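You operate a simulated robot arm through the tools that you are given. There is no shell and no other tool. Be economical: measure what you need, move in short steps, check, and stop when the job is done.

You run a simulated robot arm. Do the job below in one go: nothing can be reset, and whatever is moved stays where it is left.

## Task
Seat the green grip plate in the plate stand and clamp it.
Fine: both cam levers were left shut: swing them loose first; the green lamp must be lit.

It is judged by the outcome, as a careful person would: the job done as asked, and still so three seconds after it is handed in. It fails if anything else is knocked over, pushed out of place, dropped, spilled or broken.

## Robot
A 7-joint arm with a fingered hand on a trunk, on a base that drives. Base frame: it is fixed to the floor where the robot stands at the start and does not move with it; the origin is under the middle of the robot, x ahead of it, y to its left, z up. Readings come in m, degrees, newtons and seconds.
With the tool pointing down near the work surface it reaches from about 0.3 to 0.7 m from the robot's upright axis, wherever it stands. Its first joint turns from -166.0 to 166.0 degrees. Places, roughly: plate stand [0.6, -0.2, 0.9]; purple cam lever [0.5, -0.3, 0.9]; slot of the plate stand [0.6, -0.2, 0.9]; yellow cam lever [0.6, -0.1, 0.9]. Payload 4 kg.
Tool frame: the origin (TCP) lies between the finger pads and is the grasp point; the fingertips stand 0.026 m ahead of it; z points along the fingers, y is the line along which they close. The gripper opens to 0.148 m. The gripper's body begins 0.073 m behind the TCP. The gripper is a hand of 3 fingers: y runs from the thumb to the fingers, the wrist lies at [0, 0, -0.239] in the tool frame, and closing takes about 1.5 s.
Orientation is that of the tool frame in the base frame, as a unit quaternion [w, x, y, z]. With the fingers straight down and closing along the base's y, the tool's x points along the base's -x, its y along +y and its z along -z.

## Interface
- The arm moves only by the tool send_rows. Its argument "deltas" is text: rows parted by semicolons, each of 6 numbers parted by spaces: the shift along the base's x, y, z in m, then the turn, a rotation vector about the base's x, y, z in degrees. In form: dx dy dz ax ay az; .... A call has 1 to 20 rows; each row is the pose to reach, as a shift and turn from the pose commanded when the call began. "jaw" is the opening, from 0 (shut) to 1 (fully open), set as the call begins (left out, the last holds). Rows are played at 5 a second. More than 0.05 m and 8.6 degrees between two rows, or a gripper value outside its range, and nothing of the call is played. Where a pose cannot be reached the arm comes as near as it can. A force on the tool above 50 N (or 10 N above the force at the start of the call, whichever is more), or a blocked arm, ends the call early, and 0.2 s more pass. The fingers move at their own pace (about 0.072 m/s each) and stop on an object; they squeeze with about 32 N. The grip force told is the motor's: it shows also when the fingers shut on nothing. Time passes only in rows, and 0.2 s behind the last, so rows that repeat a pose let the fingers close. It gives the time, the measured TCP pose, the force on the tool (base axes), the opening and the grip force at its end, in the units of the frame above (readings bear some noise), with the torque about the TCP (base axes, N m) and any sound that the robot's microphone picked up, and new pictures: "views" is both (left out), scene, wrist or none.
- Cameras (640 x 400 px; columns grow to the right, rows downward): "scene" is now at [0.0088, 0.1, 1.5807]; the picture's right is [-0.52, -0.85, 0.00], its down [-0.52, 0.32, -0.79] and it looks along [0.68, -0.41, -0.61] (base axes); focal length 291 px, centre (320, 200). "wrist" rides on the gripper at [0.068, -0.039, -0.09] in the tool frame; the picture's right is [0.50, 0.87, 0.00], its down [-0.66, 0.38, -0.65] and it looks along [-0.57, 0.33, 0.76] (tool axes); focal length 222 px, centre (320, 200).
- lift_body(by): slides the trunk up (or, below 0, down) by that many m; the arm and the scene camera ride with it, the base frame stays. It gives what a move gives, with no picture.
- steer(legs): drives the robot by 1 to 6 legs, each [ahead, left, turn to the left] in m, m and degrees, along the robot's own axes; the way and the turn of a leg run together, so that a leg with both is an arc; at most 1.5 m and 180 degrees a leg. The arm and the cameras ride along, it lands a little off, and it stops where it bumps. It gives what a move gives, and a new picture of the scene camera.
- move_fingers(finger1, finger2, thumb_bend): sets how far each is bent, from 0 (flat) to 100 (curled in); at 30 the hand is open as for a grip, at 70 the pads meet at the TCP. One left out holds its place. A second passes; each finger stops where it meets its share of the squeeze, and holds until it gets a number again. A gripper value or a shape takes the hand back. It gives what a move gives, with no picture; readings hold the bend of each and the force on the fingers (four entries, about 0 where the hand has none), thumb and palm.
- hand_shape(shape): the hand has 3 fingers and takes this shape, open, in about a second: jaw (thumb against the fingers, like two jaws); tri (thumb and two fingers); tip (a fingertip pinch); poke (one finger out to press); point (the index stretched); flat (the hand flat); cup (the hand cupped); fist (a fist). The gripper value then closes the fingers along that shape, each until it touches; the sizes above hold for jaw. It gives what a move gives, with no picture.
- pan_tilt(pan, tilt): turns the head with the scene camera to pan (to the left, within 155 degrees either way) and tilt (down, from -29 to 69), counted from straight ahead of the robot. It gives what a move gives, and a new picture of the scene camera.
- probe_pixels(camera, pixels): for up to 12 pixels [column, row] of the newest picture of that camera ("zoom" is the newest enlarged one), the place [x, y, z] in the base frame of the surface seen there, good to about 0.002 m, but the place of the scene camera against the robot may be out by one fixed shift of up to 0.025 m in any direction. It takes no simulated time.
- zoom(camera, box): a new picture of the part [left, top, right, bottom] of that camera's present view, enlarged. It takes no simulated time.
- close_job(): hands the job in; it is judged then, once.

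Work in short steps. Measure before you move; look again where a grasp or a placing could have gone wrong, and mend it. You have 80 turns and 260 pictures in all, those below and enlarged ones among them. Open the gripper and draw the arm clear of the work before you hand the job in, unless the task says otherwise; then end with one line.

The tools are called as a command line: name --argument value ..., lists and objects as JSON in quotes. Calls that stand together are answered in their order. send_rows: Moves the arm, as the interface text tells. Its arguments: {"type":"object","properties":{"deltas":{"type":"string"},"jaw":{"type":"number"},"views":{"type":"string","enum":["both","scene","wrist","none"]}},"required":["deltas"]} The other tools are called the same way: lift_body (by) slides the trunk up or down; hand_shape (shape) gives the hand a shape; move_fingers (finger1, finger2, thumb_bend) moves the fingers one by one; steer (legs) drives the base; pan_tilt (pan, tilt) turns the head that bears the scene camera; probe_pixels (camera, pixels) gives the place of the surface under pixels of a picture; zoom (camera, box) takes an enlarged picture of a part of a camera's view; close_job () hands the job in.

At the start:

```text
clock: 0.0
eef_pos: [0.2831, -0.2718, 1.224]
tcp_rot: [0.0, 0.001, 1.0, 0.0]
wrist_force: [0.2, -0.5, -0.3]
moment: [0.01, 0.01, -0.01]
gripper_width: 0.1479
finger_force: 0.0
shape: jaw
bend: [30.0, 30.0, 30.0]
finger forces: [0.0, 0.1, 0.0, 0.1, 0.1, 0.1]
trunk travel left (down, up): [-0.525, 0.065]
robot x, y, heading: [0.0009, -0.0023, -0.1]
head pan, tilt: [-31.3, 37.5]
```

scene: 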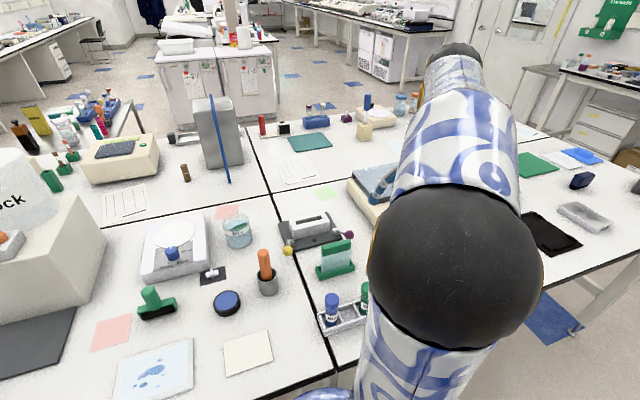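
wrist: 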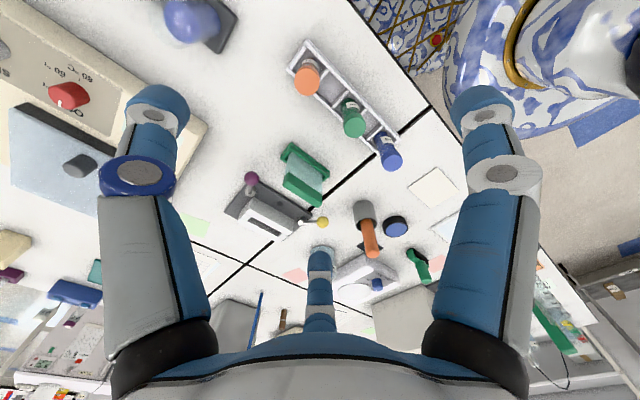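

The stand shows near (310,232), with yellow knob at (288,250) and purple at (349,234). I zoom to tell the candidates for the green grip plate apart.

zoom --camera "scene" --box '[260, 190, 380, 290]'

zoom --camera "scene" --box '[100, 250, 300, 375]'

zoom --camera "wrist" --box '[210, 120, 370, 250]'

```text
4.00 times, centred on (320, 240) of scene
```

zoom: 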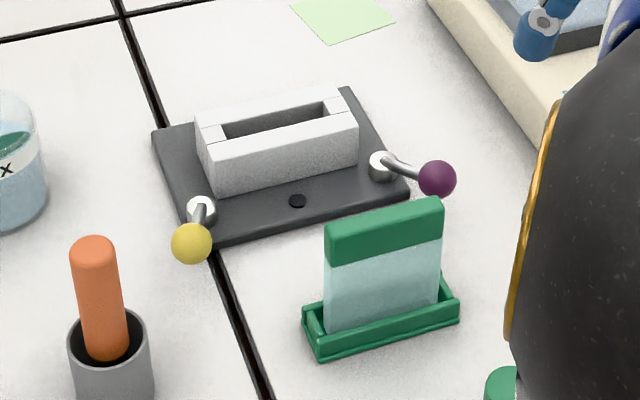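

```text
3.20 times, centred on (200, 312) of scene
```

zoom: 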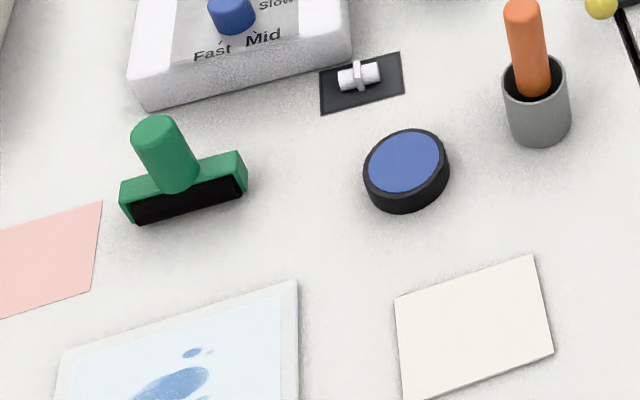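

```text
3.08 times, centred on (290, 185) of wrist
```

zoom: 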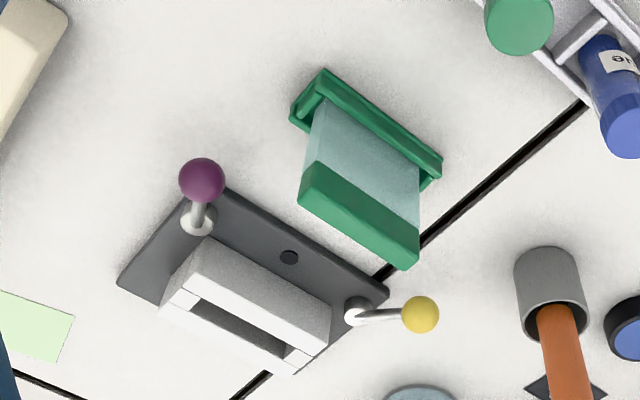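

The green-topped glass plate sits in a green tray at wrist (305,175); the stand is at (265,210). I probe points in the newest zoom (wrist) and the scene.

probe_pixels --camera "zoom" --pixels '[[202, 178], [197, 222], [420, 314], [357, 311], [290, 257], [184, 299], [296, 357], [207, 240], [330, 320], [310, 195], [410, 262], [240, 330]]'

probe_pixels --camera "zoom" --pixels '[[315, 165], [417, 230], [303, 200], [322, 72], [440, 160], [294, 118], [130, 285], [225, 195], [385, 295], [360, 210], [318, 110], [425, 180]]'

probe_pixels --camera "scene" --pixels '[[288, 250], [349, 234], [334, 240], [344, 244], [330, 252]]'

```text
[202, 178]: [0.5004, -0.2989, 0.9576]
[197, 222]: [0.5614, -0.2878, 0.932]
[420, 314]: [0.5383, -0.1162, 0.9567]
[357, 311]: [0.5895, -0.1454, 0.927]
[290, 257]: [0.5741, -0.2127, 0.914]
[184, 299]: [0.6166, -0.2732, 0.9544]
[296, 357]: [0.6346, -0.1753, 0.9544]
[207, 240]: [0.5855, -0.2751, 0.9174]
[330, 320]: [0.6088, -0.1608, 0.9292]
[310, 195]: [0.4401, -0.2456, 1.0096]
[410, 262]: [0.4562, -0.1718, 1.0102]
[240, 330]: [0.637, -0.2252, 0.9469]
```

```text
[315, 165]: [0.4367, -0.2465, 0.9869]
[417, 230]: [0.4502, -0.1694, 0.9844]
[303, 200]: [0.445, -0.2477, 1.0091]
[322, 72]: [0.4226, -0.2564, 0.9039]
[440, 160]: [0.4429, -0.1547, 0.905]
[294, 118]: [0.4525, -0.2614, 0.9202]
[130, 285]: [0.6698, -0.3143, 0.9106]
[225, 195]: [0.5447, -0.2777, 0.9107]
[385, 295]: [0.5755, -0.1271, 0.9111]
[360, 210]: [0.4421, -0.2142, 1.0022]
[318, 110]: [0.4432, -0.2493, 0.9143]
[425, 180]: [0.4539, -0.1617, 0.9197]
```

```text
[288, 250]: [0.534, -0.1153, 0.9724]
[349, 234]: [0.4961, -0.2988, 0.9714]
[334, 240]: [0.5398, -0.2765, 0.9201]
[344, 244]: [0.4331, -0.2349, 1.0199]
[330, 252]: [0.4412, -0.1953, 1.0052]
```

The levers sit at about 20–25° outward from the stand's front, symmetric. I'll put the hand in the poke shape and approach for a nearer look.

hand_shape --shape "poke"

send_rows --deltas "0.03 0 0 0 0 0; 0.06 0 -0.02 0 0 0; 0.09 0 -0.04 0 0 0; 0.09 0 -0.06 0 0 0"

```text
clock: 0.9
eef_pos: [0.2834, -0.2713, 1.2237]
tcp_rot: [0.0, 0.0, 1.0, -0.001]
wrist_force: [0.7, -1.2, -0.2]
moment: [0.0, -0.01, 0.0]
gripper_width: 0.0
finger_force: 0.0
shape: poke
bend: [100.0, 100.0, 40.0]
finger forces: [0.0, 0.0, 0.1, 0.0, 0.0, 0.0]
trunk travel left (down, up): [-0.525, 0.065]
robot x, y, heading: [-0.0023, 0.0, 0.2]
head pan, tilt: [-31.3, 37.5]
```

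```text
clock: 1.9
eef_pos: [0.3744, -0.2716, 1.1635]
tcp_rot: [0.0, 0.0, 1.0, 0.0]
wrist_force: [-0.1, 0.2, -0.7]
moment: [-0.04, 0.0, -0.01]
gripper_width: 0.0001
finger_force: 0.1
shape: poke
bend: [100.0, 100.0, 40.0]
finger forces: [0.0, 0.1, 0.1, 0.1, 0.1, 0.0]
trunk travel left (down, up): [-0.525, 0.065]
robot x, y, heading: [-0.001, 0.0008, 0.3]
head pan, tilt: [-31.3, 37.5]
```

scene: 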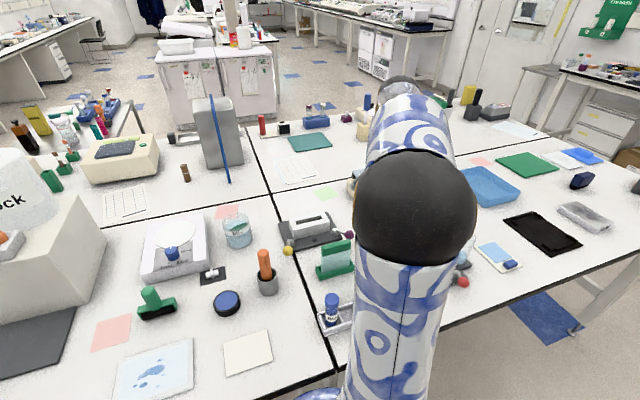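
wrist: 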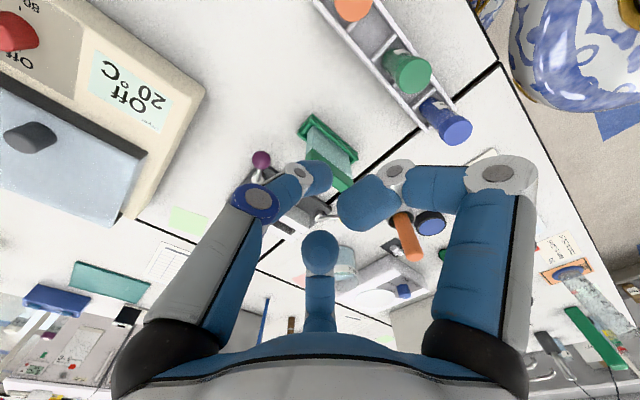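

In the poke shape the thumb stays out (tip near wrist (315,178)). I probe its tip and knuckles to learn its place.

probe_pixels --camera "wrist" --pixels '[[318, 170], [325, 180], [310, 190], [300, 170], [375, 205], [320, 245], [262, 160], [256, 195]]'

zoom --camera "wrist" --box '[220, 130, 420, 280]'

```text
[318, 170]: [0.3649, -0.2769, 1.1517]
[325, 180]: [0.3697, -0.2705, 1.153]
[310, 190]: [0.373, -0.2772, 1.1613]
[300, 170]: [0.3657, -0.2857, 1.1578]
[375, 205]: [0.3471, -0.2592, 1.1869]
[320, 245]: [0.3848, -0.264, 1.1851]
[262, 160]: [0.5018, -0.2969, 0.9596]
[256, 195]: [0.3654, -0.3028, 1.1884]
```

```text
2.67 times, centred on (320, 205) of wrist
```

zoom: 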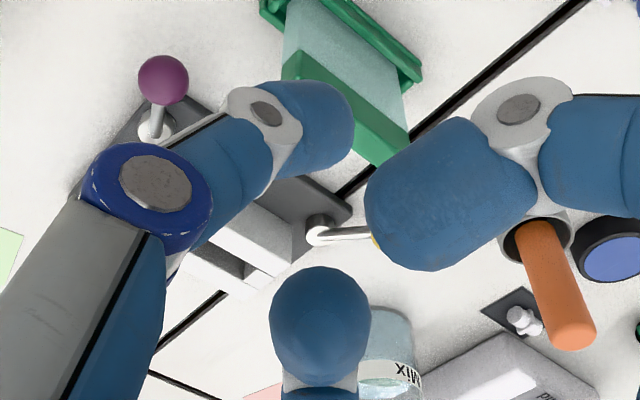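

The thumb tip lies almost at the TCP, about 0.02 m below. I turn the hand -45° (fingers away from the plate) and go above the inner side of the purple knob at (0.507,-0.268).

send_rows --deltas "0.02 0 0 0 0 -8; 0.045 0 0 0 0 -16; 0.07 0 0 0 0 -24; 0.095 0.001 0 0 0 -32; 0.115 0.003 -0.03 0 0 -40; 0.1326 0.0046 -0.06 0 0 -45; 0.1326 0.0046 -0.1 0 0 -45; 0.1326 0.0046 -0.13 0 0 -45; 0.1326 0.0046 -0.13 0 0 -45"

```text
clock: 3.9
eef_pos: [0.5062, -0.2663, 1.035]
tcp_rot: [0.0, 0.383, 0.924, 0.0]
wrist_force: [-0.2, 0.7, 0.2]
moment: [0.01, 0.01, -0.04]
gripper_width: 0.0001
finger_force: 0.0
shape: poke
bend: [100.0, 100.0, 40.0]
finger forces: [0.0, 0.1, 0.0, 0.0, 0.0, 0.0]
trunk travel left (down, up): [-0.525, 0.065]
robot x, y, heading: [-0.0007, 0.001, 0.1]
head pan, tilt: [-31.3, 37.5]
```

scene: 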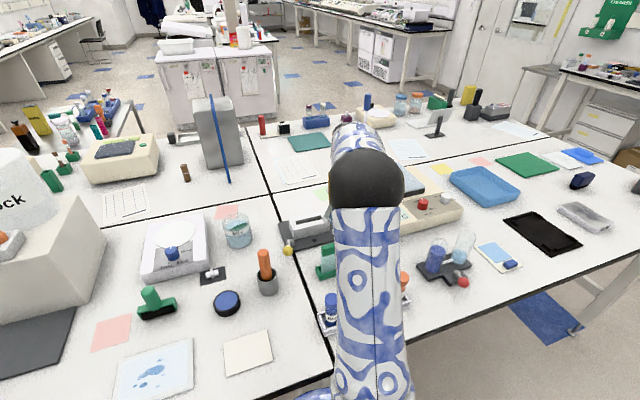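
wrist: 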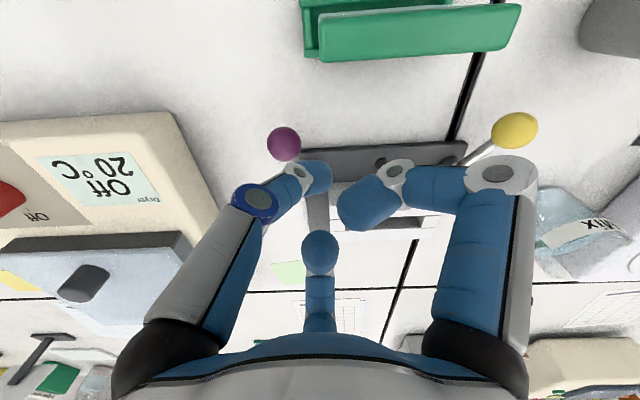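

Purple knob now at (284,143) with the thumb tip at (315,178). I probe both to fix the lateral offset before descending.

probe_pixels --camera "wrist" --pixels '[[284, 143], [284, 130], [284, 158], [270, 143], [299, 143], [318, 175], [515, 130], [515, 147], [490, 152], [465, 158], [372, 205], [512, 12]]'

zoom --camera "wrist" --box '[240, 100, 560, 260]'

```text
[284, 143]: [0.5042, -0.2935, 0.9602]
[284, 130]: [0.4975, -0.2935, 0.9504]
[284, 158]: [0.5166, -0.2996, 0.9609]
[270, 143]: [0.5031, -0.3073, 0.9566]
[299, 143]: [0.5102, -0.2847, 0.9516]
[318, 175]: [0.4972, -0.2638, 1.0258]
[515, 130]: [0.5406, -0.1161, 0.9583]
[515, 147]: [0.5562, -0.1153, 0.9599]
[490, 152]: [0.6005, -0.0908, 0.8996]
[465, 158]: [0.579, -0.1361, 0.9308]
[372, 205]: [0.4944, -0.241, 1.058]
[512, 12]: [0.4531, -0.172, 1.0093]
```

```text
2.00 times, centred on (400, 180) of wrist
```

zoom: 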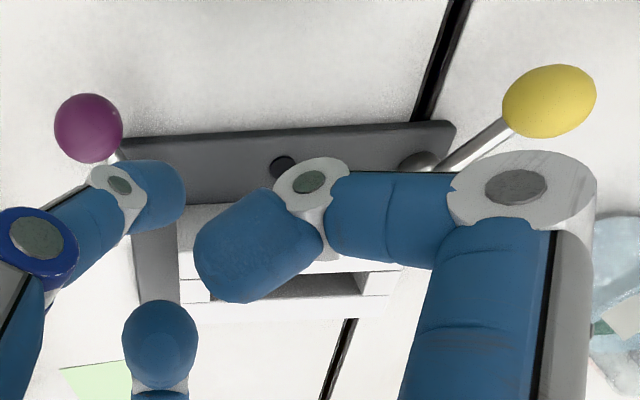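

Clear by about 1 cm. Descend to TCP z≈0.960 beside the knob.

send_rows --deltas "0 0.003 -0.03 0 0 0; 0 0.004 -0.055 0 0 0; 0 0.004 -0.075 0 0 0; 0 0.004 -0.075 0 0 0" --views "wrist"

```text
clock: 4.9
eef_pos: [0.5073, -0.2627, 0.9597]
tcp_rot: [0.0, 0.383, 0.924, 0.0]
wrist_force: [-0.4, -0.6, 0.0]
moment: [0.01, -0.01, -0.04]
gripper_width: 0.0002
finger_force: 0.0
shape: poke
bend: [100.0, 100.0, 40.0]
finger forces: [0.0, 0.1, 0.0, 0.0, 0.0, 0.0]
trunk travel left (down, up): [-0.525, 0.065]
robot x, y, heading: [0.0026, 0.0012, -0.1]
head pan, tilt: [-31.3, 37.5]
```

wrist: 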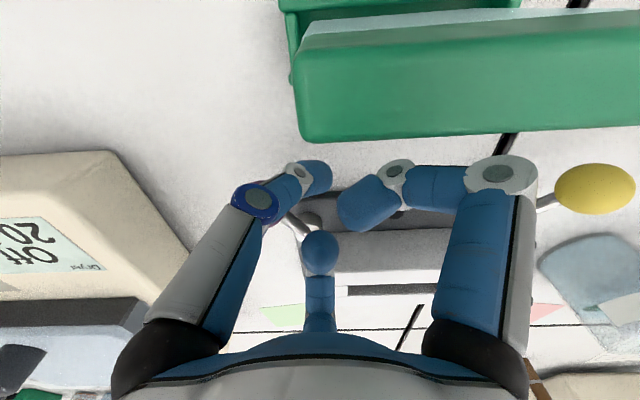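

No contact yet; now push the knob outward (-y) gently by small rows, watching force.

send_rows --deltas "0 -0.008 0 0 0 0; 0 -0.016 0 0 0 0; 0.001 -0.024 0 0 0 0; 0.003 -0.032 0 0 0 0; 0.006 -0.04 0 0 0 0; 0.006 -0.04 0 0 0 0"

```text
clock: 6.3
eef_pos: [0.5117, -0.3026, 0.9592]
tcp_rot: [0.0, 0.382, 0.924, -0.001]
wrist_force: [-0.9, 0.4, 0.1]
moment: [0.0, 0.01, -0.02]
gripper_width: 0.0004
finger_force: 0.0
shape: poke
bend: [100.0, 100.0, 40.0]
finger forces: [0.1, 0.0, 0.1, 0.0, 0.7, 0.0]
trunk travel left (down, up): [-0.525, 0.065]
robot x, y, heading: [0.0021, 0.0014, -0.2]
head pan, tilt: [-31.3, 37.5]
```

scene: 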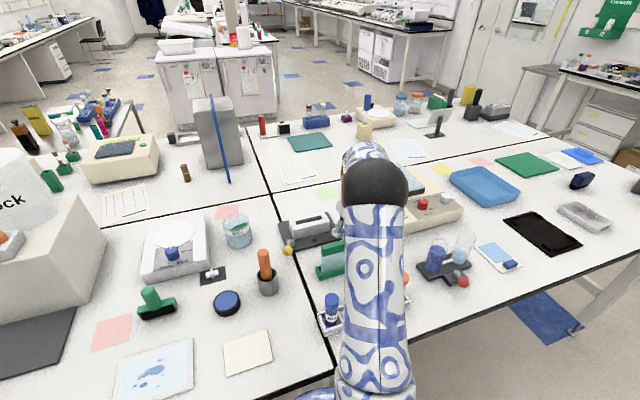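
wrist: 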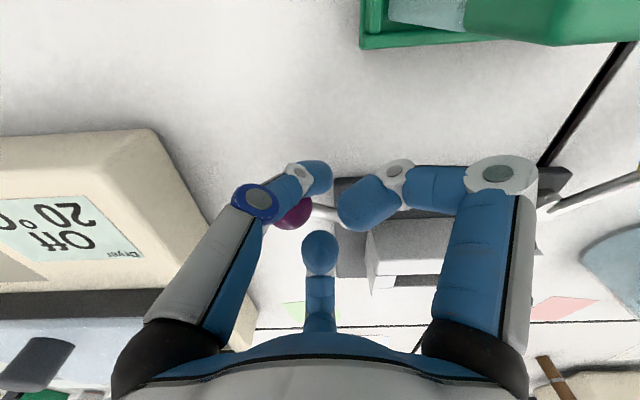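

The purple lever swings outward (knob now at (292,213)). I probe it and continue the arc.

probe_pixels --camera "wrist" --pixels '[[292, 213], [285, 222], [322, 212], [345, 216]]'

send_rows --deltas "0.006 -0.006 0 0 0 0; 0.012 -0.012 0 0 0 0; 0.018 -0.016 0 0 0 0; 0.025 -0.02 0 0 0 0; 0.032 -0.022 0 0 0 0; 0.032 -0.022 0 0 0 0" --views "wrist"

```text
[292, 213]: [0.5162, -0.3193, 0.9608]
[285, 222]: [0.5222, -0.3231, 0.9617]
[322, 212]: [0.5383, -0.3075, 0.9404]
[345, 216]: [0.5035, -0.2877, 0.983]
```

```text
clock: 7.7
eef_pos: [0.5443, -0.3247, 0.9583]
tcp_rot: [0.0, 0.383, 0.924, -0.001]
wrist_force: [-0.6, 0.0, 0.2]
moment: [-0.01, 0.01, 0.02]
gripper_width: 0.0
finger_force: 0.1
shape: poke
bend: [100.0, 100.0, 40.0]
finger forces: [0.0, 0.0, 0.0, 0.0, 0.5, 0.0]
trunk travel left (down, up): [-0.525, 0.065]
robot x, y, heading: [0.0019, -0.0012, -0.1]
head pan, tilt: [-31.3, 37.5]
```

wrist: 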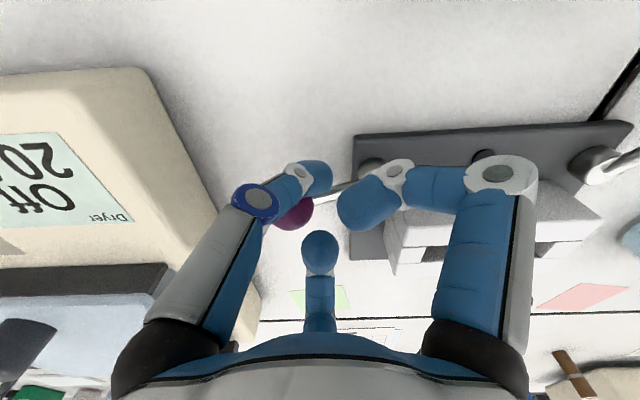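

Lever now points sideways; I probe the knob and pivot to know the angle.

probe_pixels --camera "wrist" --pixels '[[296, 213], [340, 186], [372, 165], [285, 222]]'

zoom --camera "wrist" --box '[240, 110, 640, 290]'

```text
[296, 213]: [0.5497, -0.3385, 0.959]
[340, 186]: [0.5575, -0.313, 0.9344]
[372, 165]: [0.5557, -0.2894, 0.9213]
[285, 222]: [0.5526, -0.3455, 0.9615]
```

```text
1.60 times, centred on (440, 200) of wrist
```

zoom: 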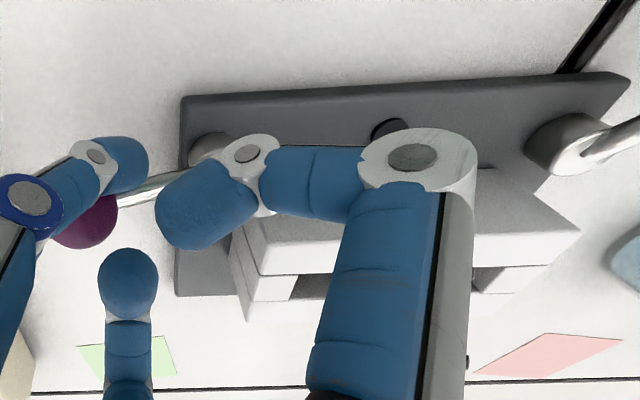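

About 75° swung; continue a bit further in +x feeling for a stop.

send_rows --deltas "0.004 -0.006 0 0 0 0; 0.01 -0.01 0 0 0 0; 0.017 -0.011 0 0 0 0; 0.024 -0.011 0 0 0 0; 0.024 -0.011 0 0 0 0" --views "wrist"

```text
clock: 8.4
eef_pos: [0.5481, -0.3276, 0.9582]
tcp_rot: [-0.01, 0.381, 0.924, 0.003]
wrist_force: [-21.2, 16.5, 6.9]
moment: [0.1, 0.22, -0.26]
gripper_width: 0.0
finger_force: 0.1
shape: poke
bend: [100.0, 100.0, 39.0]
finger forces: [0.0, 0.0, 0.0, 0.0, 26.8, 0.0]
trunk travel left (down, up): [-0.525, 0.065]
robot x, y, heading: [-0.0026, 0.0013, 0.1]
head pan, tilt: [-31.3, 37.5]
stopped in row 3: the force on the tool passed its limit (the readings are from after the stop); the commanded pose is now the measured one
```

wrist: 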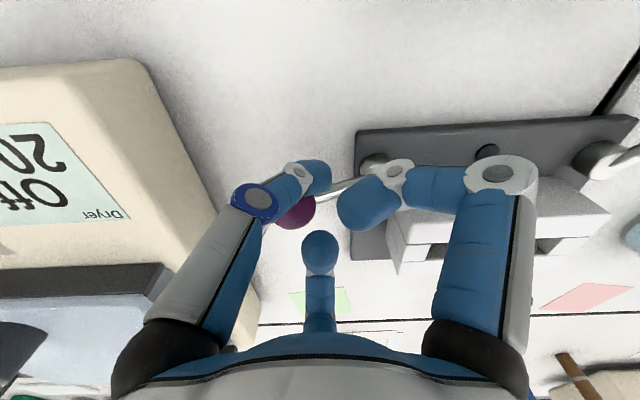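

The stop is met near 80°: purple is loose. I back off, rise, and turn the hand another -90° on the way to the yellow lever so that the thumb leads toward +y.

send_rows --deltas "-0.015 0.008 0.002 0 0 0; -0.02 0.015 0.03 0 0 0; -0.02 0.02 0.07 0 0 0; -0.02 0.025 0.12 0 0 0; -0.015 0.04 0.12 0 0 -8; -0.01 0.055 0.12 0 0 -16; -0.008 0.07 0.12 0 0 -24; -0.004 0.085 0.12 0 0 -32; 0 0.1 0.12 0 0 -40; 0 0.115 0.12 0 0 -48; 0 0.13 0.12 0 0 -56; 0 0.145 0.12 0 0 -64; 0 0.16 0.12 0 0 -72; 0 0.17 0.12 0 0 -80; 0 0.175 0.12 0 0 -88; 0 0.175 0.12 0 0 -88"

```text
refused: row 4 steps farther than a row can; nothing moved
```

send_rows --deltas "-0.015 0.008 0.002 0 0 0; -0.02 0.015 0.03 0 0 0; -0.02 0.02 0.07 0 0 0; -0.02 0.025 0.11 0 0 0; -0.015 0.04 0.12 0 0 -8; -0.01 0.055 0.12 0 0 -16; -0.008 0.07 0.12 0 0 -24; -0.004 0.085 0.12 0 0 -32; 0 0.1 0.12 0 0 -40; 0 0.115 0.12 0 0 -48; 0 0.13 0.12 0 0 -56; 0 0.145 0.12 0 0 -64; 0 0.16 0.12 0 0 -72; 0 0.17 0.12 0 0 -80; 0 0.175 0.12 0 0 -88; 0 0.175 0.12 0 0 -88"

```text
clock: 11.8
eef_pos: [0.5526, -0.1552, 1.0766]
tcp_rot: [-0.005, 0.918, 0.398, 0.007]
wrist_force: [0.7, 0.4, -0.2]
moment: [-0.01, 0.0, 0.04]
gripper_width: 0.0
finger_force: 0.0
shape: poke
bend: [100.0, 100.0, 40.0]
finger forces: [0.0, 0.0, 0.0, 0.0, 0.0, 0.0]
trunk travel left (down, up): [-0.525, 0.065]
robot x, y, heading: [0.0001, 0.0001, 0.0]
head pan, tilt: [-31.3, 37.5]
```

scene: 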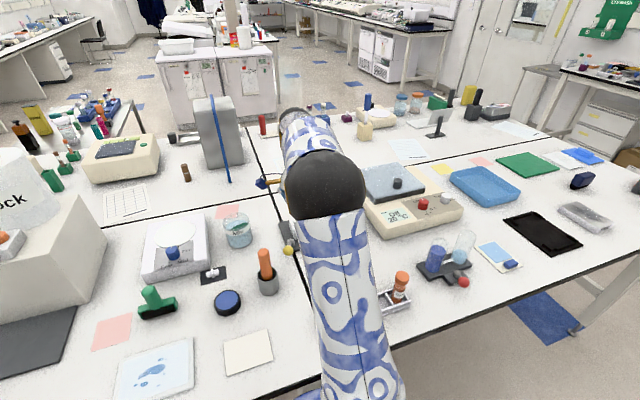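
wrist: 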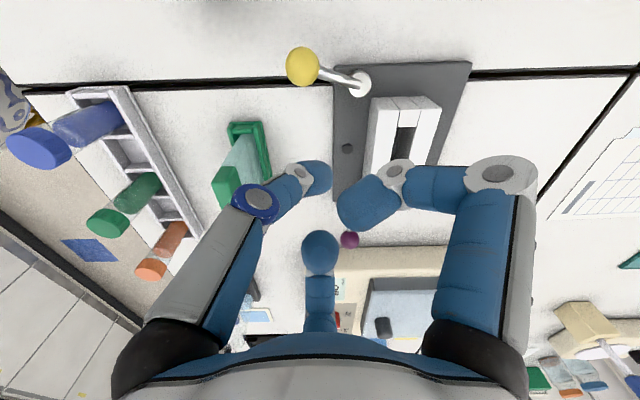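

The yellow knob is at (302,66), well seen. I probe knob, pivot and plate from here.

probe_pixels --camera "wrist" --pixels '[[302, 66], [302, 82], [360, 84], [345, 82], [318, 178], [238, 150], [222, 195], [347, 148], [349, 240], [340, 205]]'

```text
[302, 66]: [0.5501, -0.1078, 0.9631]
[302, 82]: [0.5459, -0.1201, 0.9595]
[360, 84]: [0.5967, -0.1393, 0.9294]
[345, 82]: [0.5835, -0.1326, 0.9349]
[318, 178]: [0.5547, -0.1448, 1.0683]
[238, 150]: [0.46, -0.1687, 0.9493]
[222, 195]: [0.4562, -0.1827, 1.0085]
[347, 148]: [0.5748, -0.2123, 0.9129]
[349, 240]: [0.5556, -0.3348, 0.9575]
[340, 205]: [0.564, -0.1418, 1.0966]
```

Descend beside the yellow knob at (0.543,-0.152), then look.

send_rows --deltas "-0.005 0.001 -0.03 0 0 0; -0.009 0.003 -0.06 0 0 0; -0.009 0.003 -0.09 0 0 0; -0.009 0.003 -0.118 0 0 0; -0.009 0.003 -0.118 0 0 0" --views "wrist"

```text
clock: 13.0
eef_pos: [0.543, -0.1517, 0.9587]
tcp_rot: [-0.004, 0.917, 0.4, 0.007]
wrist_force: [0.3, 0.1, -0.2]
moment: [-0.02, 0.02, 0.0]
gripper_width: 0.0
finger_force: 0.1
shape: poke
bend: [100.0, 100.0, 40.0]
finger forces: [0.1, 0.1, 0.0, 0.1, 0.1, 0.1]
trunk travel left (down, up): [-0.525, 0.065]
robot x, y, heading: [-0.0011, 0.0003, 0.0]
head pan, tilt: [-31.3, 37.5]
```

wrist: 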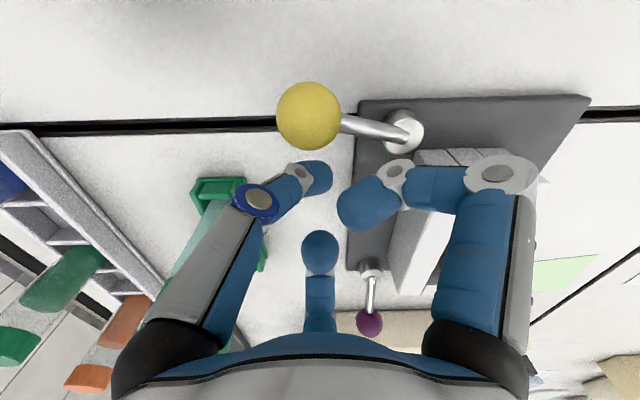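

Clear. Push outward (+y, then +x) along the arc.

send_rows --deltas "0 0.01 0 0 0 0; 0 0.02 0 0 0 0; 0 0.03 0 0 0 0; 0.002 0.038 0 0 0 0; 0.005 0.046 0 0 0 0; 0.01 0.053 0 0 0 0; 0.016 0.059 0 0 0 0; 0.022 0.062 0 0 0 0; 0.022 0.062 0 0 0 0" --views "wrist"

```text
clock: 15.0
eef_pos: [0.5658, -0.0887, 0.9583]
tcp_rot: [-0.004, 0.917, 0.399, 0.006]
wrist_force: [-0.5, -0.6, 0.1]
moment: [0.0, 0.01, 0.03]
gripper_width: 0.0
finger_force: 0.1
shape: poke
bend: [100.0, 100.0, 40.0]
finger forces: [0.1, 0.0, 0.0, 0.1, 0.6, 0.0]
trunk travel left (down, up): [-0.525, 0.065]
robot x, y, heading: [-0.0012, -0.0008, -0.1]
head pan, tilt: [-31.3, 37.5]
```

wrist: 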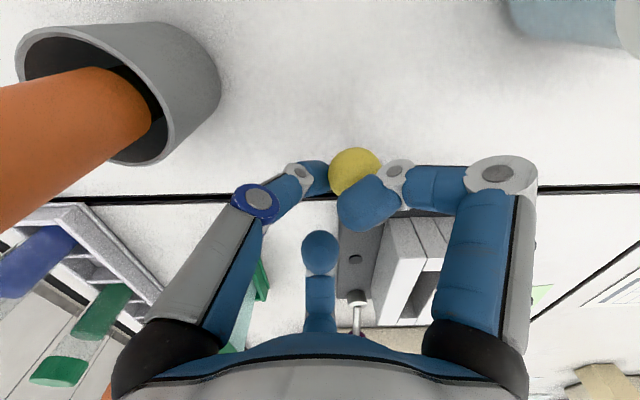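

Yellow knob has moved; the orange-handled pot is close by on the thumb's side, so I probe its place before going on.

probe_pixels --camera "wrist" --pixels '[[120, 95], [20, 140], [5, 200], [200, 90], [355, 160], [290, 183], [250, 195], [180, 270]]'

```text
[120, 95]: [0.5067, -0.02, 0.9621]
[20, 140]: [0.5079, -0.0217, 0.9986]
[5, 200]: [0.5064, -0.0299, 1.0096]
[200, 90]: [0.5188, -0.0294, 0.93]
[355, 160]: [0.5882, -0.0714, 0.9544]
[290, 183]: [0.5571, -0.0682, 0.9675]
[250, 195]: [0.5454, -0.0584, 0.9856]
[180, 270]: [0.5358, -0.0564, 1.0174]
```

The pot is at about (0.505,-0.02), away from further +x motion. I finish the push in +x up to the stop.

send_rows --deltas "0.007 0.001 0 0 0 0; 0.014 0.001 0 0 0 0; 0.021 0 0 0 0 0; 0.028 -0.002 0 0 0 0; 0.028 -0.002 0 0 0 0" --views "wrist"

```text
clock: 16.2
eef_pos: [0.5911, -0.0922, 0.958]
tcp_rot: [-0.005, 0.917, 0.4, 0.006]
wrist_force: [-11.4, 0.9, 0.3]
moment: [0.0, 0.21, 0.04]
gripper_width: 0.0
finger_force: 0.1
shape: poke
bend: [100.0, 100.0, 39.0]
finger forces: [0.0, 0.0, 0.0, 0.1, 10.2, 0.0]
trunk travel left (down, up): [-0.525, 0.065]
robot x, y, heading: [0.0044, -0.0021, -0.1]
head pan, tilt: [-31.3, 37.5]
```

wrist: 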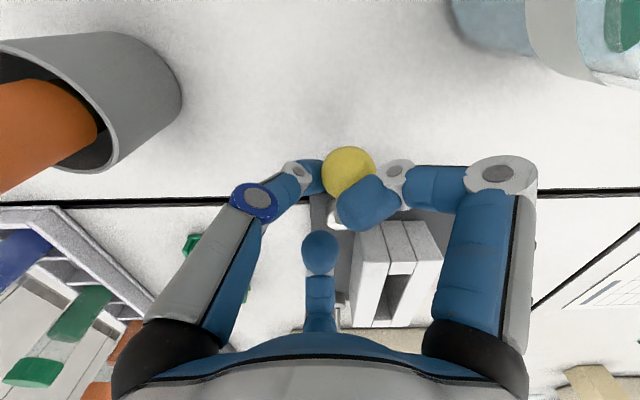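

Stop felt (11 N): yellow is loose as well. I back off, rise, and turn +32° towards the plate's orientation.

send_rows --deltas "-0.01 0 0.002 0 0 0; -0.012 -0.003 0.03 0 0 0; -0.015 -0.006 0.07 0 0 0; -0.03 -0.02 0.11 0 0 0; -0.055 -0.04 0.14 0 0 8; -0.08 -0.06 0.16 0 0 16; -0.105 -0.08 0.17 0 0 24; -0.13 -0.1 0.17 0 0 32; -0.145 -0.115 0.17 0 0 32; -0.145 -0.115 0.17 0 0 32" --views "none"

hand_shape --shape "jaw"

send_rows --deltas "0 0 0 0 0 0" --jaw 0.6

```text
clock: 18.4
eef_pos: [0.4497, -0.208, 1.1286]
tcp_rot: [-0.006, 0.77, 0.638, 0.005]
wrist_force: [-0.1, -0.4, 0.7]
moment: [0.01, -0.02, -0.02]
gripper_width: 0.0
finger_force: 0.0
shape: poke
bend: [100.0, 100.0, 40.0]
finger forces: [0.0, 0.1, 0.0, 0.0, 0.0, 0.0]
trunk travel left (down, up): [-0.525, 0.065]
robot x, y, heading: [0.0004, 0.0006, 0.4]
head pan, tilt: [-31.3, 37.5]
```

```text
clock: 19.3
eef_pos: [0.4486, -0.2067, 1.1293]
tcp_rot: [-0.005, 0.771, 0.636, 0.006]
wrist_force: [0.1, 1.2, 0.6]
moment: [0.01, 0.03, -0.01]
gripper_width: 0.1481
finger_force: 0.1
shape: jaw
bend: [30.0, 30.0, 30.0]
finger forces: [0.0, 0.0, 0.0, 0.1, 0.0, 0.0]
trunk travel left (down, up): [-0.525, 0.065]
robot x, y, heading: [-0.0007, -0.001, -0.0]
head pan, tilt: [-31.3, 37.5]
```

```text
clock: 19.7
eef_pos: [0.4482, -0.2066, 1.1308]
tcp_rot: [-0.006, 0.771, 0.636, 0.005]
wrist_force: [0.4, 0.2, -0.3]
moment: [0.01, -0.01, 0.0]
gripper_width: 0.0934
finger_force: 0.0
shape: jaw
bend: [31.0, 31.0, 70.0]
finger forces: [0.0, 0.1, 0.1, 0.0, 0.0, 0.0]
trunk travel left (down, up): [-0.525, 0.065]
robot x, y, heading: [0.0002, -0.0018, -0.1]
head pan, tilt: [-31.3, 37.5]
```

scene: 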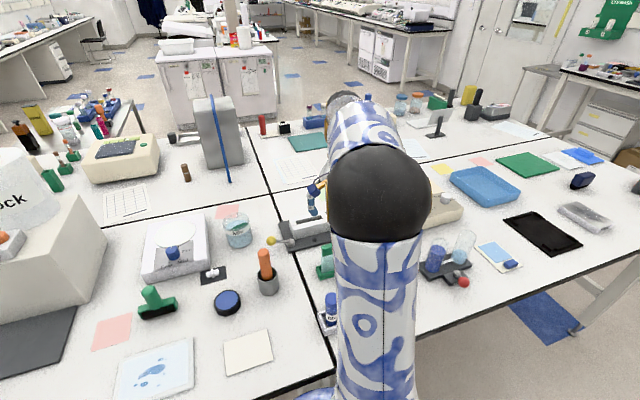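
wrist: 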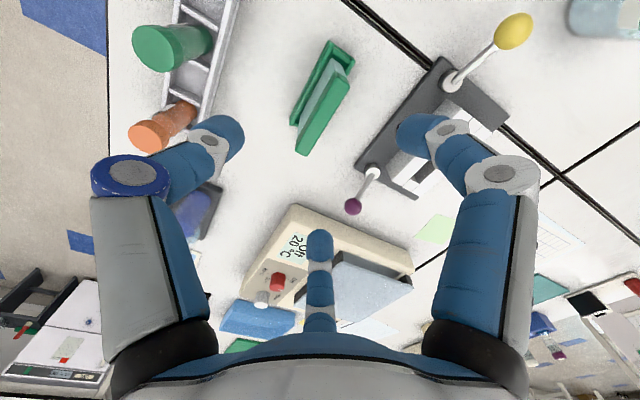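

Plate shows at (325,110) between thumb tip (235,130) and finger tip (410,135). I zoom and probe plate, stand and fingertips.

zoom --camera "wrist" --box '[270, 0, 550, 230]'

probe_pixels --camera "wrist" --pixels '[[232, 130], [410, 135], [320, 240], [300, 151], [309, 154], [339, 80], [350, 86], [293, 124], [334, 42], [325, 119], [318, 95], [355, 70]]'

```text
1.74 times, centred on (410, 115) of wrist
```

zoom: 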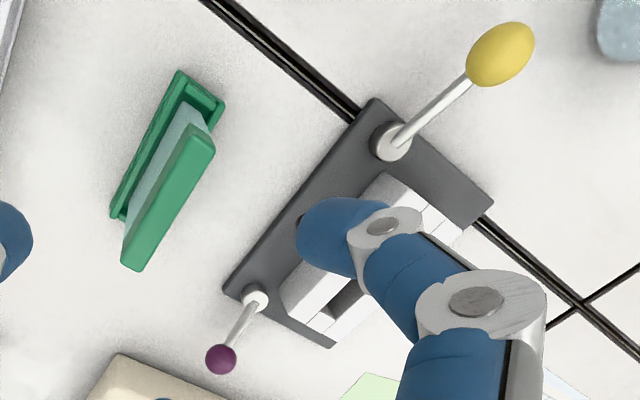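

```text
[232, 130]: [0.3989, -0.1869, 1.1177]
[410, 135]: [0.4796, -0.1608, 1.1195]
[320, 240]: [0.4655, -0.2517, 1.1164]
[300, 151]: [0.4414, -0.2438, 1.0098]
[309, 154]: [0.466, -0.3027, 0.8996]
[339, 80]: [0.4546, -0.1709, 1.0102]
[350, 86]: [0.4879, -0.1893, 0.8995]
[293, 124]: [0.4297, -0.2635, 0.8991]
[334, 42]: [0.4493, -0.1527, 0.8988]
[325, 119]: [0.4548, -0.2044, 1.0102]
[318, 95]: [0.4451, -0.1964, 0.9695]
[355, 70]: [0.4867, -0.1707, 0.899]
```

I close partway above the plate to see where the fingertips converge, and probe the grip's outline in the zoom.

probe_pixels --camera "zoom" --pixels '[[190, 128], [211, 148], [125, 250], [141, 268], [150, 200], [175, 210], [183, 72], [223, 103], [113, 215], [160, 195], [195, 115], [207, 128]]'

send_rows --deltas "0 0 0 0 0 0; 0 0 0 0 0 0; 0 0 0 0 0 0; 0 0 0 0 0 0; 0 0 0 0 0 0" --jaw 0.4 --views "wrist"

```text
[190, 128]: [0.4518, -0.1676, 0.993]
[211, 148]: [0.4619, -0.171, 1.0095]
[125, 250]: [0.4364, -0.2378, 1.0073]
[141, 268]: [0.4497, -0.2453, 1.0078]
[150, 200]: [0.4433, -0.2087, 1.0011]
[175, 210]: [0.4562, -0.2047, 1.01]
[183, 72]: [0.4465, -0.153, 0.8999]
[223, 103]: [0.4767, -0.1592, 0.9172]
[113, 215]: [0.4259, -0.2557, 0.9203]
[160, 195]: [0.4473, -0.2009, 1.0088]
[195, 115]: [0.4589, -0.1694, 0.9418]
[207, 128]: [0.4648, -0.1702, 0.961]
```

```text
clock: 20.9
eef_pos: [0.4479, -0.2085, 1.1289]
tcp_rot: [-0.005, 0.771, 0.637, 0.006]
wrist_force: [0.2, 0.0, 0.0]
moment: [0.01, 0.03, -0.01]
gripper_width: 0.0596
finger_force: 0.1
shape: jaw
bend: [77.0, 77.0, 70.0]
finger forces: [0.0, 0.0, 0.1, 0.0, 0.0, 0.1]
trunk travel left (down, up): [-0.525, 0.065]
robot x, y, heading: [-0.0014, -0.0017, 0.1]
head pan, tilt: [-31.3, 37.5]
```

wrist: 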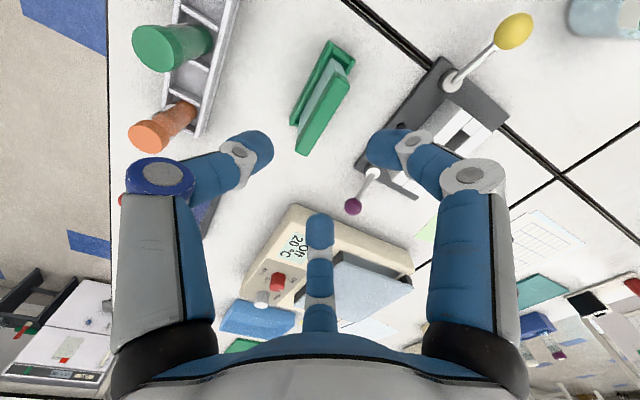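

Fingertips now (260,145), (383,148), (320,225). I probe them for the real spacing.

probe_pixels --camera "wrist" --pixels '[[262, 145], [268, 150], [250, 145], [383, 148], [370, 150], [395, 150], [320, 222], [320, 235], [309, 225], [331, 225]]'

zoom --camera "wrist" --box '[220, 100, 420, 280]'

```text
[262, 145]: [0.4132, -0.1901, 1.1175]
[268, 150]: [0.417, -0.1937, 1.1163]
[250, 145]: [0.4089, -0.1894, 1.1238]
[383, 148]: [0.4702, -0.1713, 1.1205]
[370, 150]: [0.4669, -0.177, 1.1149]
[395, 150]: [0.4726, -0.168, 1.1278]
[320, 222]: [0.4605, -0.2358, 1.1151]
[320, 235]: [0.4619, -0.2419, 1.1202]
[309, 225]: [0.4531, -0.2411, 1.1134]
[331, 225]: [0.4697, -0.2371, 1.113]
```

```text
2.22 times, centred on (320, 190) of wrist
```

zoom: 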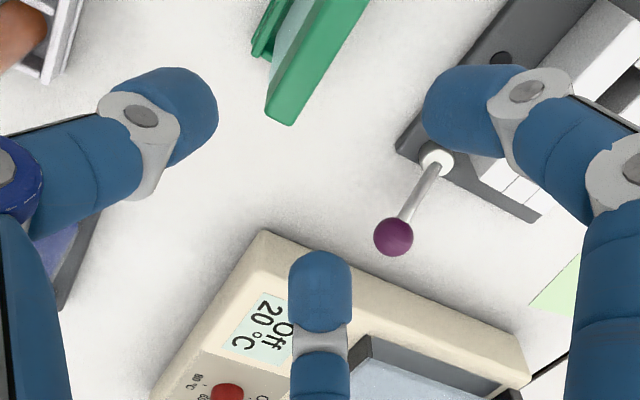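

The three digits converge radially (fingers come mostly along the plate's length). I test the "tip" pinch shape here in free air to see if it opposes better.

hand_shape --shape "tip"

send_rows --deltas "0 0 0 0 0 0; 0 0 0 0 0 0; 0 0 0 0 0 0; 0 0 0 0 0 0" --jaw 0.4 --views "wrist"

```text
clock: 21.8
eef_pos: [0.4485, -0.2073, 1.1287]
tcp_rot: [-0.006, 0.771, 0.637, 0.005]
wrist_force: [-0.1, 0.6, -0.3]
moment: [0.03, 0.07, 0.01]
gripper_width: 0.1479
finger_force: 0.1
shape: tip
bend: [30.0, 30.0, 30.0]
finger forces: [0.0, 0.0, 0.0, 0.1, 0.0, 0.1]
trunk travel left (down, up): [-0.525, 0.065]
robot x, y, heading: [0.0002, 0.0006, 0.1]
head pan, tilt: [-31.3, 37.5]
```

```text
clock: 22.8
eef_pos: [0.4486, -0.2064, 1.1291]
tcp_rot: [-0.006, 0.771, 0.637, 0.005]
wrist_force: [-0.8, 0.5, -0.3]
moment: [0.0, 0.01, -0.01]
gripper_width: 0.0595
finger_force: 0.0
shape: tip
bend: [77.0, 77.0, 70.0]
finger forces: [0.0, 0.0, 0.0, 0.0, 0.1, 0.1]
trunk travel left (down, up): [-0.525, 0.065]
robot x, y, heading: [-0.0015, -0.001, 0.1]
head pan, tilt: [-31.3, 37.5]
```

wrist: 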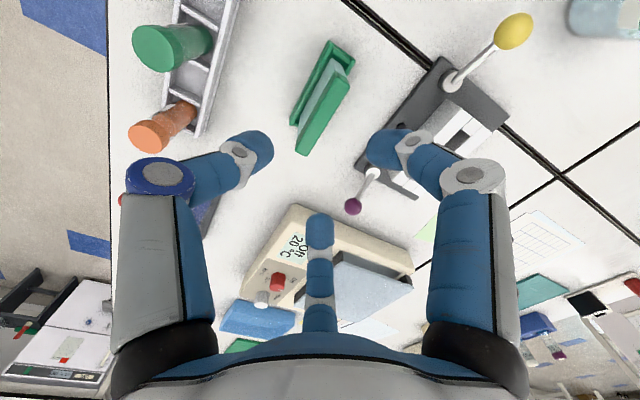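

Same geometry. I try individual control: fingers together at 70, thumb held out at 40, and look.

move_fingers --finger1 70 --finger2 70 --thumb_bend 40

zoom --camera "wrist" --box '[200, 60, 440, 280]'

```text
clock: 23.8
eef_pos: [0.4489, -0.2066, 1.1286]
tcp_rot: [-0.006, 0.771, 0.637, 0.005]
wrist_force: [0.2, 0.8, 0.0]
moment: [-0.03, 0.02, -0.01]
gripper_width: 0.0534
finger_force: 0.1
shape: fingers
bend: [70.0, 70.0, 40.0]
finger forces: [0.0, 0.0, 0.0, 0.1, 0.0, 0.1]
trunk travel left (down, up): [-0.525, 0.065]
robot x, y, heading: [-0.0002, -0.0023, -0.3]
head pan, tilt: [-31.3, 37.5]
```

```text
1.82 times, centred on (320, 170) of wrist
```

zoom: 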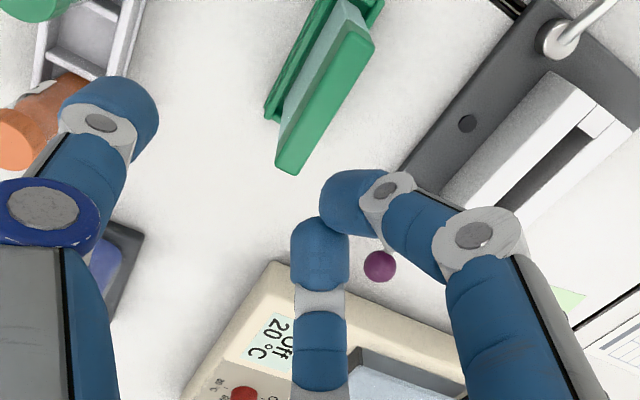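

The two fingers now meet side by side with the thumb apart. I probe their facing surfaces.

probe_pixels --camera "zoom" --pixels '[[328, 205], [345, 185], [300, 240], [320, 225], [340, 260], [155, 115], [150, 140], [115, 90], [370, 180]]'

```text
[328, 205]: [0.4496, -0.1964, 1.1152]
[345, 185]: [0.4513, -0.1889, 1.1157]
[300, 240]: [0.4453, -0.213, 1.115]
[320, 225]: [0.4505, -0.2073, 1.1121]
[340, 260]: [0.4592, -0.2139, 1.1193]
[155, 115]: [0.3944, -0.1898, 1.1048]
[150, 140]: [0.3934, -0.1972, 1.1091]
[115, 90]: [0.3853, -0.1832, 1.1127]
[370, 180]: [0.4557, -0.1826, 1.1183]
```

Fingers' contact face lies at about TCP; the thumb is 0.05 m back. I check the vial rack near the thumb's path before descending.

probe_pixels --camera "wrist" --pixels '[[160, 47], [148, 133], [200, 80], [205, 20], [195, 45], [180, 110], [210, 200]]'

send_rows --deltas "0.006 -0.002 -0.02 0 0 0; 0.012 -0.004 -0.045 0 0 0; 0.0175 -0.005 -0.07 0 0 0; 0.0175 -0.005 -0.07 0 0 0" --views "wrist"

```text
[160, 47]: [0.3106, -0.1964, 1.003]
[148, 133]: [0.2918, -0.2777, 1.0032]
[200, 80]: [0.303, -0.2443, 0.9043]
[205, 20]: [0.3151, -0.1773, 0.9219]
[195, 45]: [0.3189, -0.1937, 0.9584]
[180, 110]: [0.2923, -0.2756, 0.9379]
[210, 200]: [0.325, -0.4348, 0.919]
```

```text
clock: 24.8
eef_pos: [0.4667, -0.2119, 1.0589]
tcp_rot: [-0.006, 0.771, 0.636, 0.005]
wrist_force: [0.1, -0.4, -0.2]
moment: [0.02, 0.01, -0.02]
gripper_width: 0.0533
finger_force: 0.2
shape: fingers
bend: [70.0, 70.0, 40.0]
finger forces: [0.0, 0.1, 0.0, 0.1, 0.1, 0.1]
trunk travel left (down, up): [-0.525, 0.065]
robot x, y, heading: [-0.0016, 0.0007, 0.2]
head pan, tilt: [-31.3, 37.5]
```

wrist: 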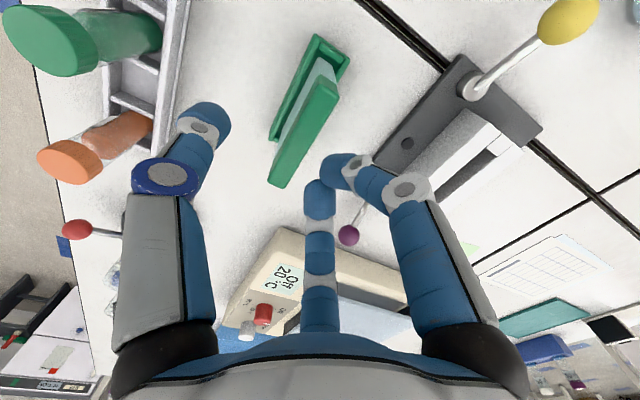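

Vials at x≈0.31 are clear. Descend to TCP z≈1.000 with the plate between thumb and fingers.

send_rows --deltas "0 0 -0.03 0 0 0; 0 0 -0.05 0 0 0; 0 0 -0.058 0 0 0; 0 0 -0.058 0 0 0" --views "both"

zoom --camera "wrist" --box '[180, 60, 440, 260]'

```text
clock: 25.8
eef_pos: [0.4665, -0.2133, 1.0007]
tcp_rot: [-0.006, 0.771, 0.637, 0.006]
wrist_force: [0.3, 0.4, 0.4]
moment: [-0.01, -0.01, 0.0]
gripper_width: 0.0532
finger_force: 0.0
shape: fingers
bend: [70.0, 70.0, 40.0]
finger forces: [0.0, 0.1, 0.0, 0.0, 0.0, 0.0]
trunk travel left (down, up): [-0.525, 0.065]
robot x, y, heading: [-0.0019, -0.003, -0.0]
head pan, tilt: [-31.3, 37.5]
```

scene: 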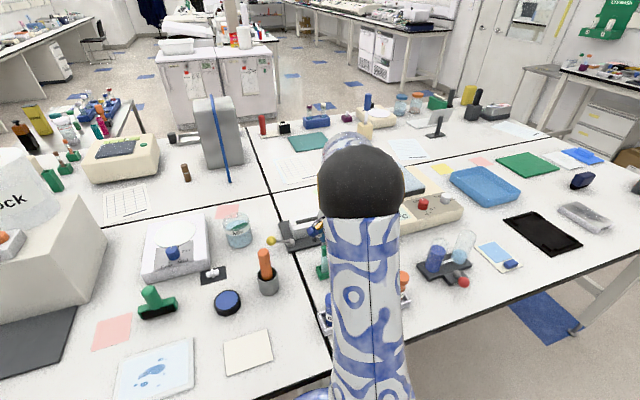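
wrist: 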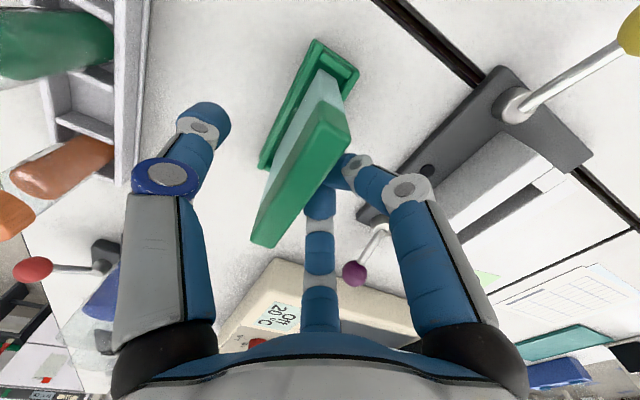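

```text
2.00 times, centred on (310, 160) of wrist
```

zoom: 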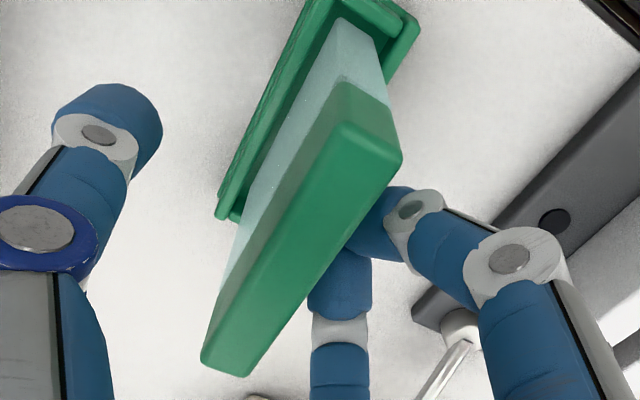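

Fingers sit just behind the grip. I probe the grip's top corners, then creep the fingers to it.

probe_pixels --camera "zoom" --pixels '[[398, 155], [345, 130], [245, 370], [206, 350], [330, 240], [300, 255], [285, 215], [342, 85], [335, 20], [400, 12], [232, 215], [345, 270]]'

send_rows --deltas "-0.002 0 0 0 0 0; -0.004 0 0 0 0 0; -0.006 0.001 0 0 0 0; -0.006 0.001 0 0 0 0" --views "none"

```text
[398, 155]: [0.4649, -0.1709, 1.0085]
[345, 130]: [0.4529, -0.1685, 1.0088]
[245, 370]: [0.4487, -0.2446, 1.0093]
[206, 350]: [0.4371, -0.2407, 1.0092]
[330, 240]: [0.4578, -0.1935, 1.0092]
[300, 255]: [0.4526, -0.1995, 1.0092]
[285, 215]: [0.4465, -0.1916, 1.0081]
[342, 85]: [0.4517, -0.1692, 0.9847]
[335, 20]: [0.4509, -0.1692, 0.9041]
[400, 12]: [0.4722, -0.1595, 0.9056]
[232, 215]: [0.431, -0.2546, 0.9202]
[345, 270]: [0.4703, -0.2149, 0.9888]
```

```text
clock: 26.8
eef_pos: [0.4598, -0.2102, 1.0003]
tcp_rot: [-0.007, 0.771, 0.637, 0.006]
wrist_force: [-0.3, 0.1, 0.3]
moment: [0.02, 0.01, -0.04]
gripper_width: 0.0536
finger_force: 0.1
shape: fingers
bend: [70.0, 70.0, 40.0]
finger forces: [0.0, 0.0, 0.1, 0.0, 0.0, 0.0]
trunk travel left (down, up): [-0.525, 0.065]
robot x, y, heading: [0.0001, 0.0036, 0.4]
head pan, tilt: [-31.3, 37.5]
```

Still no contact; 1–2 mm more, then close the thumb stepwise.

send_rows --deltas "-0.001 0 0 0 0 0; -0.002 0 0 0 0 0; -0.002 0 0 0 0 0" --views "none"

move_fingers --thumb_bend 58

zoom --camera "wrist" --box '[180, 60, 440, 260]'

```text
clock: 27.6
eef_pos: [0.4576, -0.2116, 1.0023]
tcp_rot: [-0.006, 0.771, 0.637, 0.005]
wrist_force: [0.9, 0.7, -0.8]
moment: [0.0, 0.02, -0.01]
gripper_width: 0.0533
finger_force: 0.0
shape: fingers
bend: [70.0, 70.0, 40.0]
finger forces: [0.1, 0.0, 0.1, 0.0, 0.0, 0.0]
trunk travel left (down, up): [-0.525, 0.065]
robot x, y, heading: [-0.0015, 0.0, 0.3]
head pan, tilt: [-31.3, 37.5]
```

```text
clock: 28.6
eef_pos: [0.4584, -0.2126, 1.0012]
tcp_rot: [-0.005, 0.771, 0.637, 0.005]
wrist_force: [0.2, -0.7, 0.7]
moment: [0.01, 0.02, 0.0]
gripper_width: 0.0223
finger_force: 0.1
shape: fingers
bend: [70.0, 70.0, 57.0]
finger forces: [0.2, 0.0, 0.1, 0.0, 0.0, 0.0]
trunk travel left (down, up): [-0.525, 0.065]
robot x, y, heading: [-0.004, 0.0002, -0.1]
head pan, tilt: [-31.3, 37.5]
```

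```text
2.00 times, centred on (310, 160) of wrist
```

zoom: 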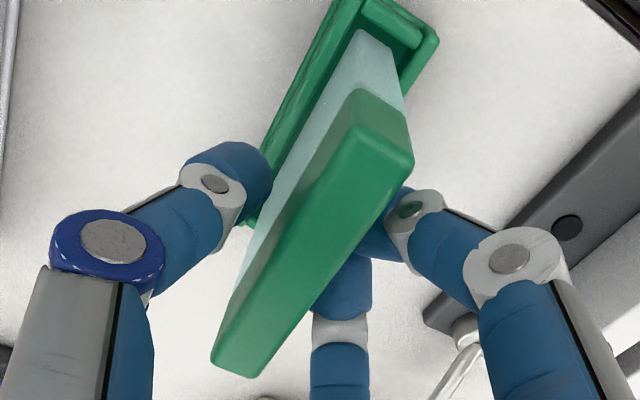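

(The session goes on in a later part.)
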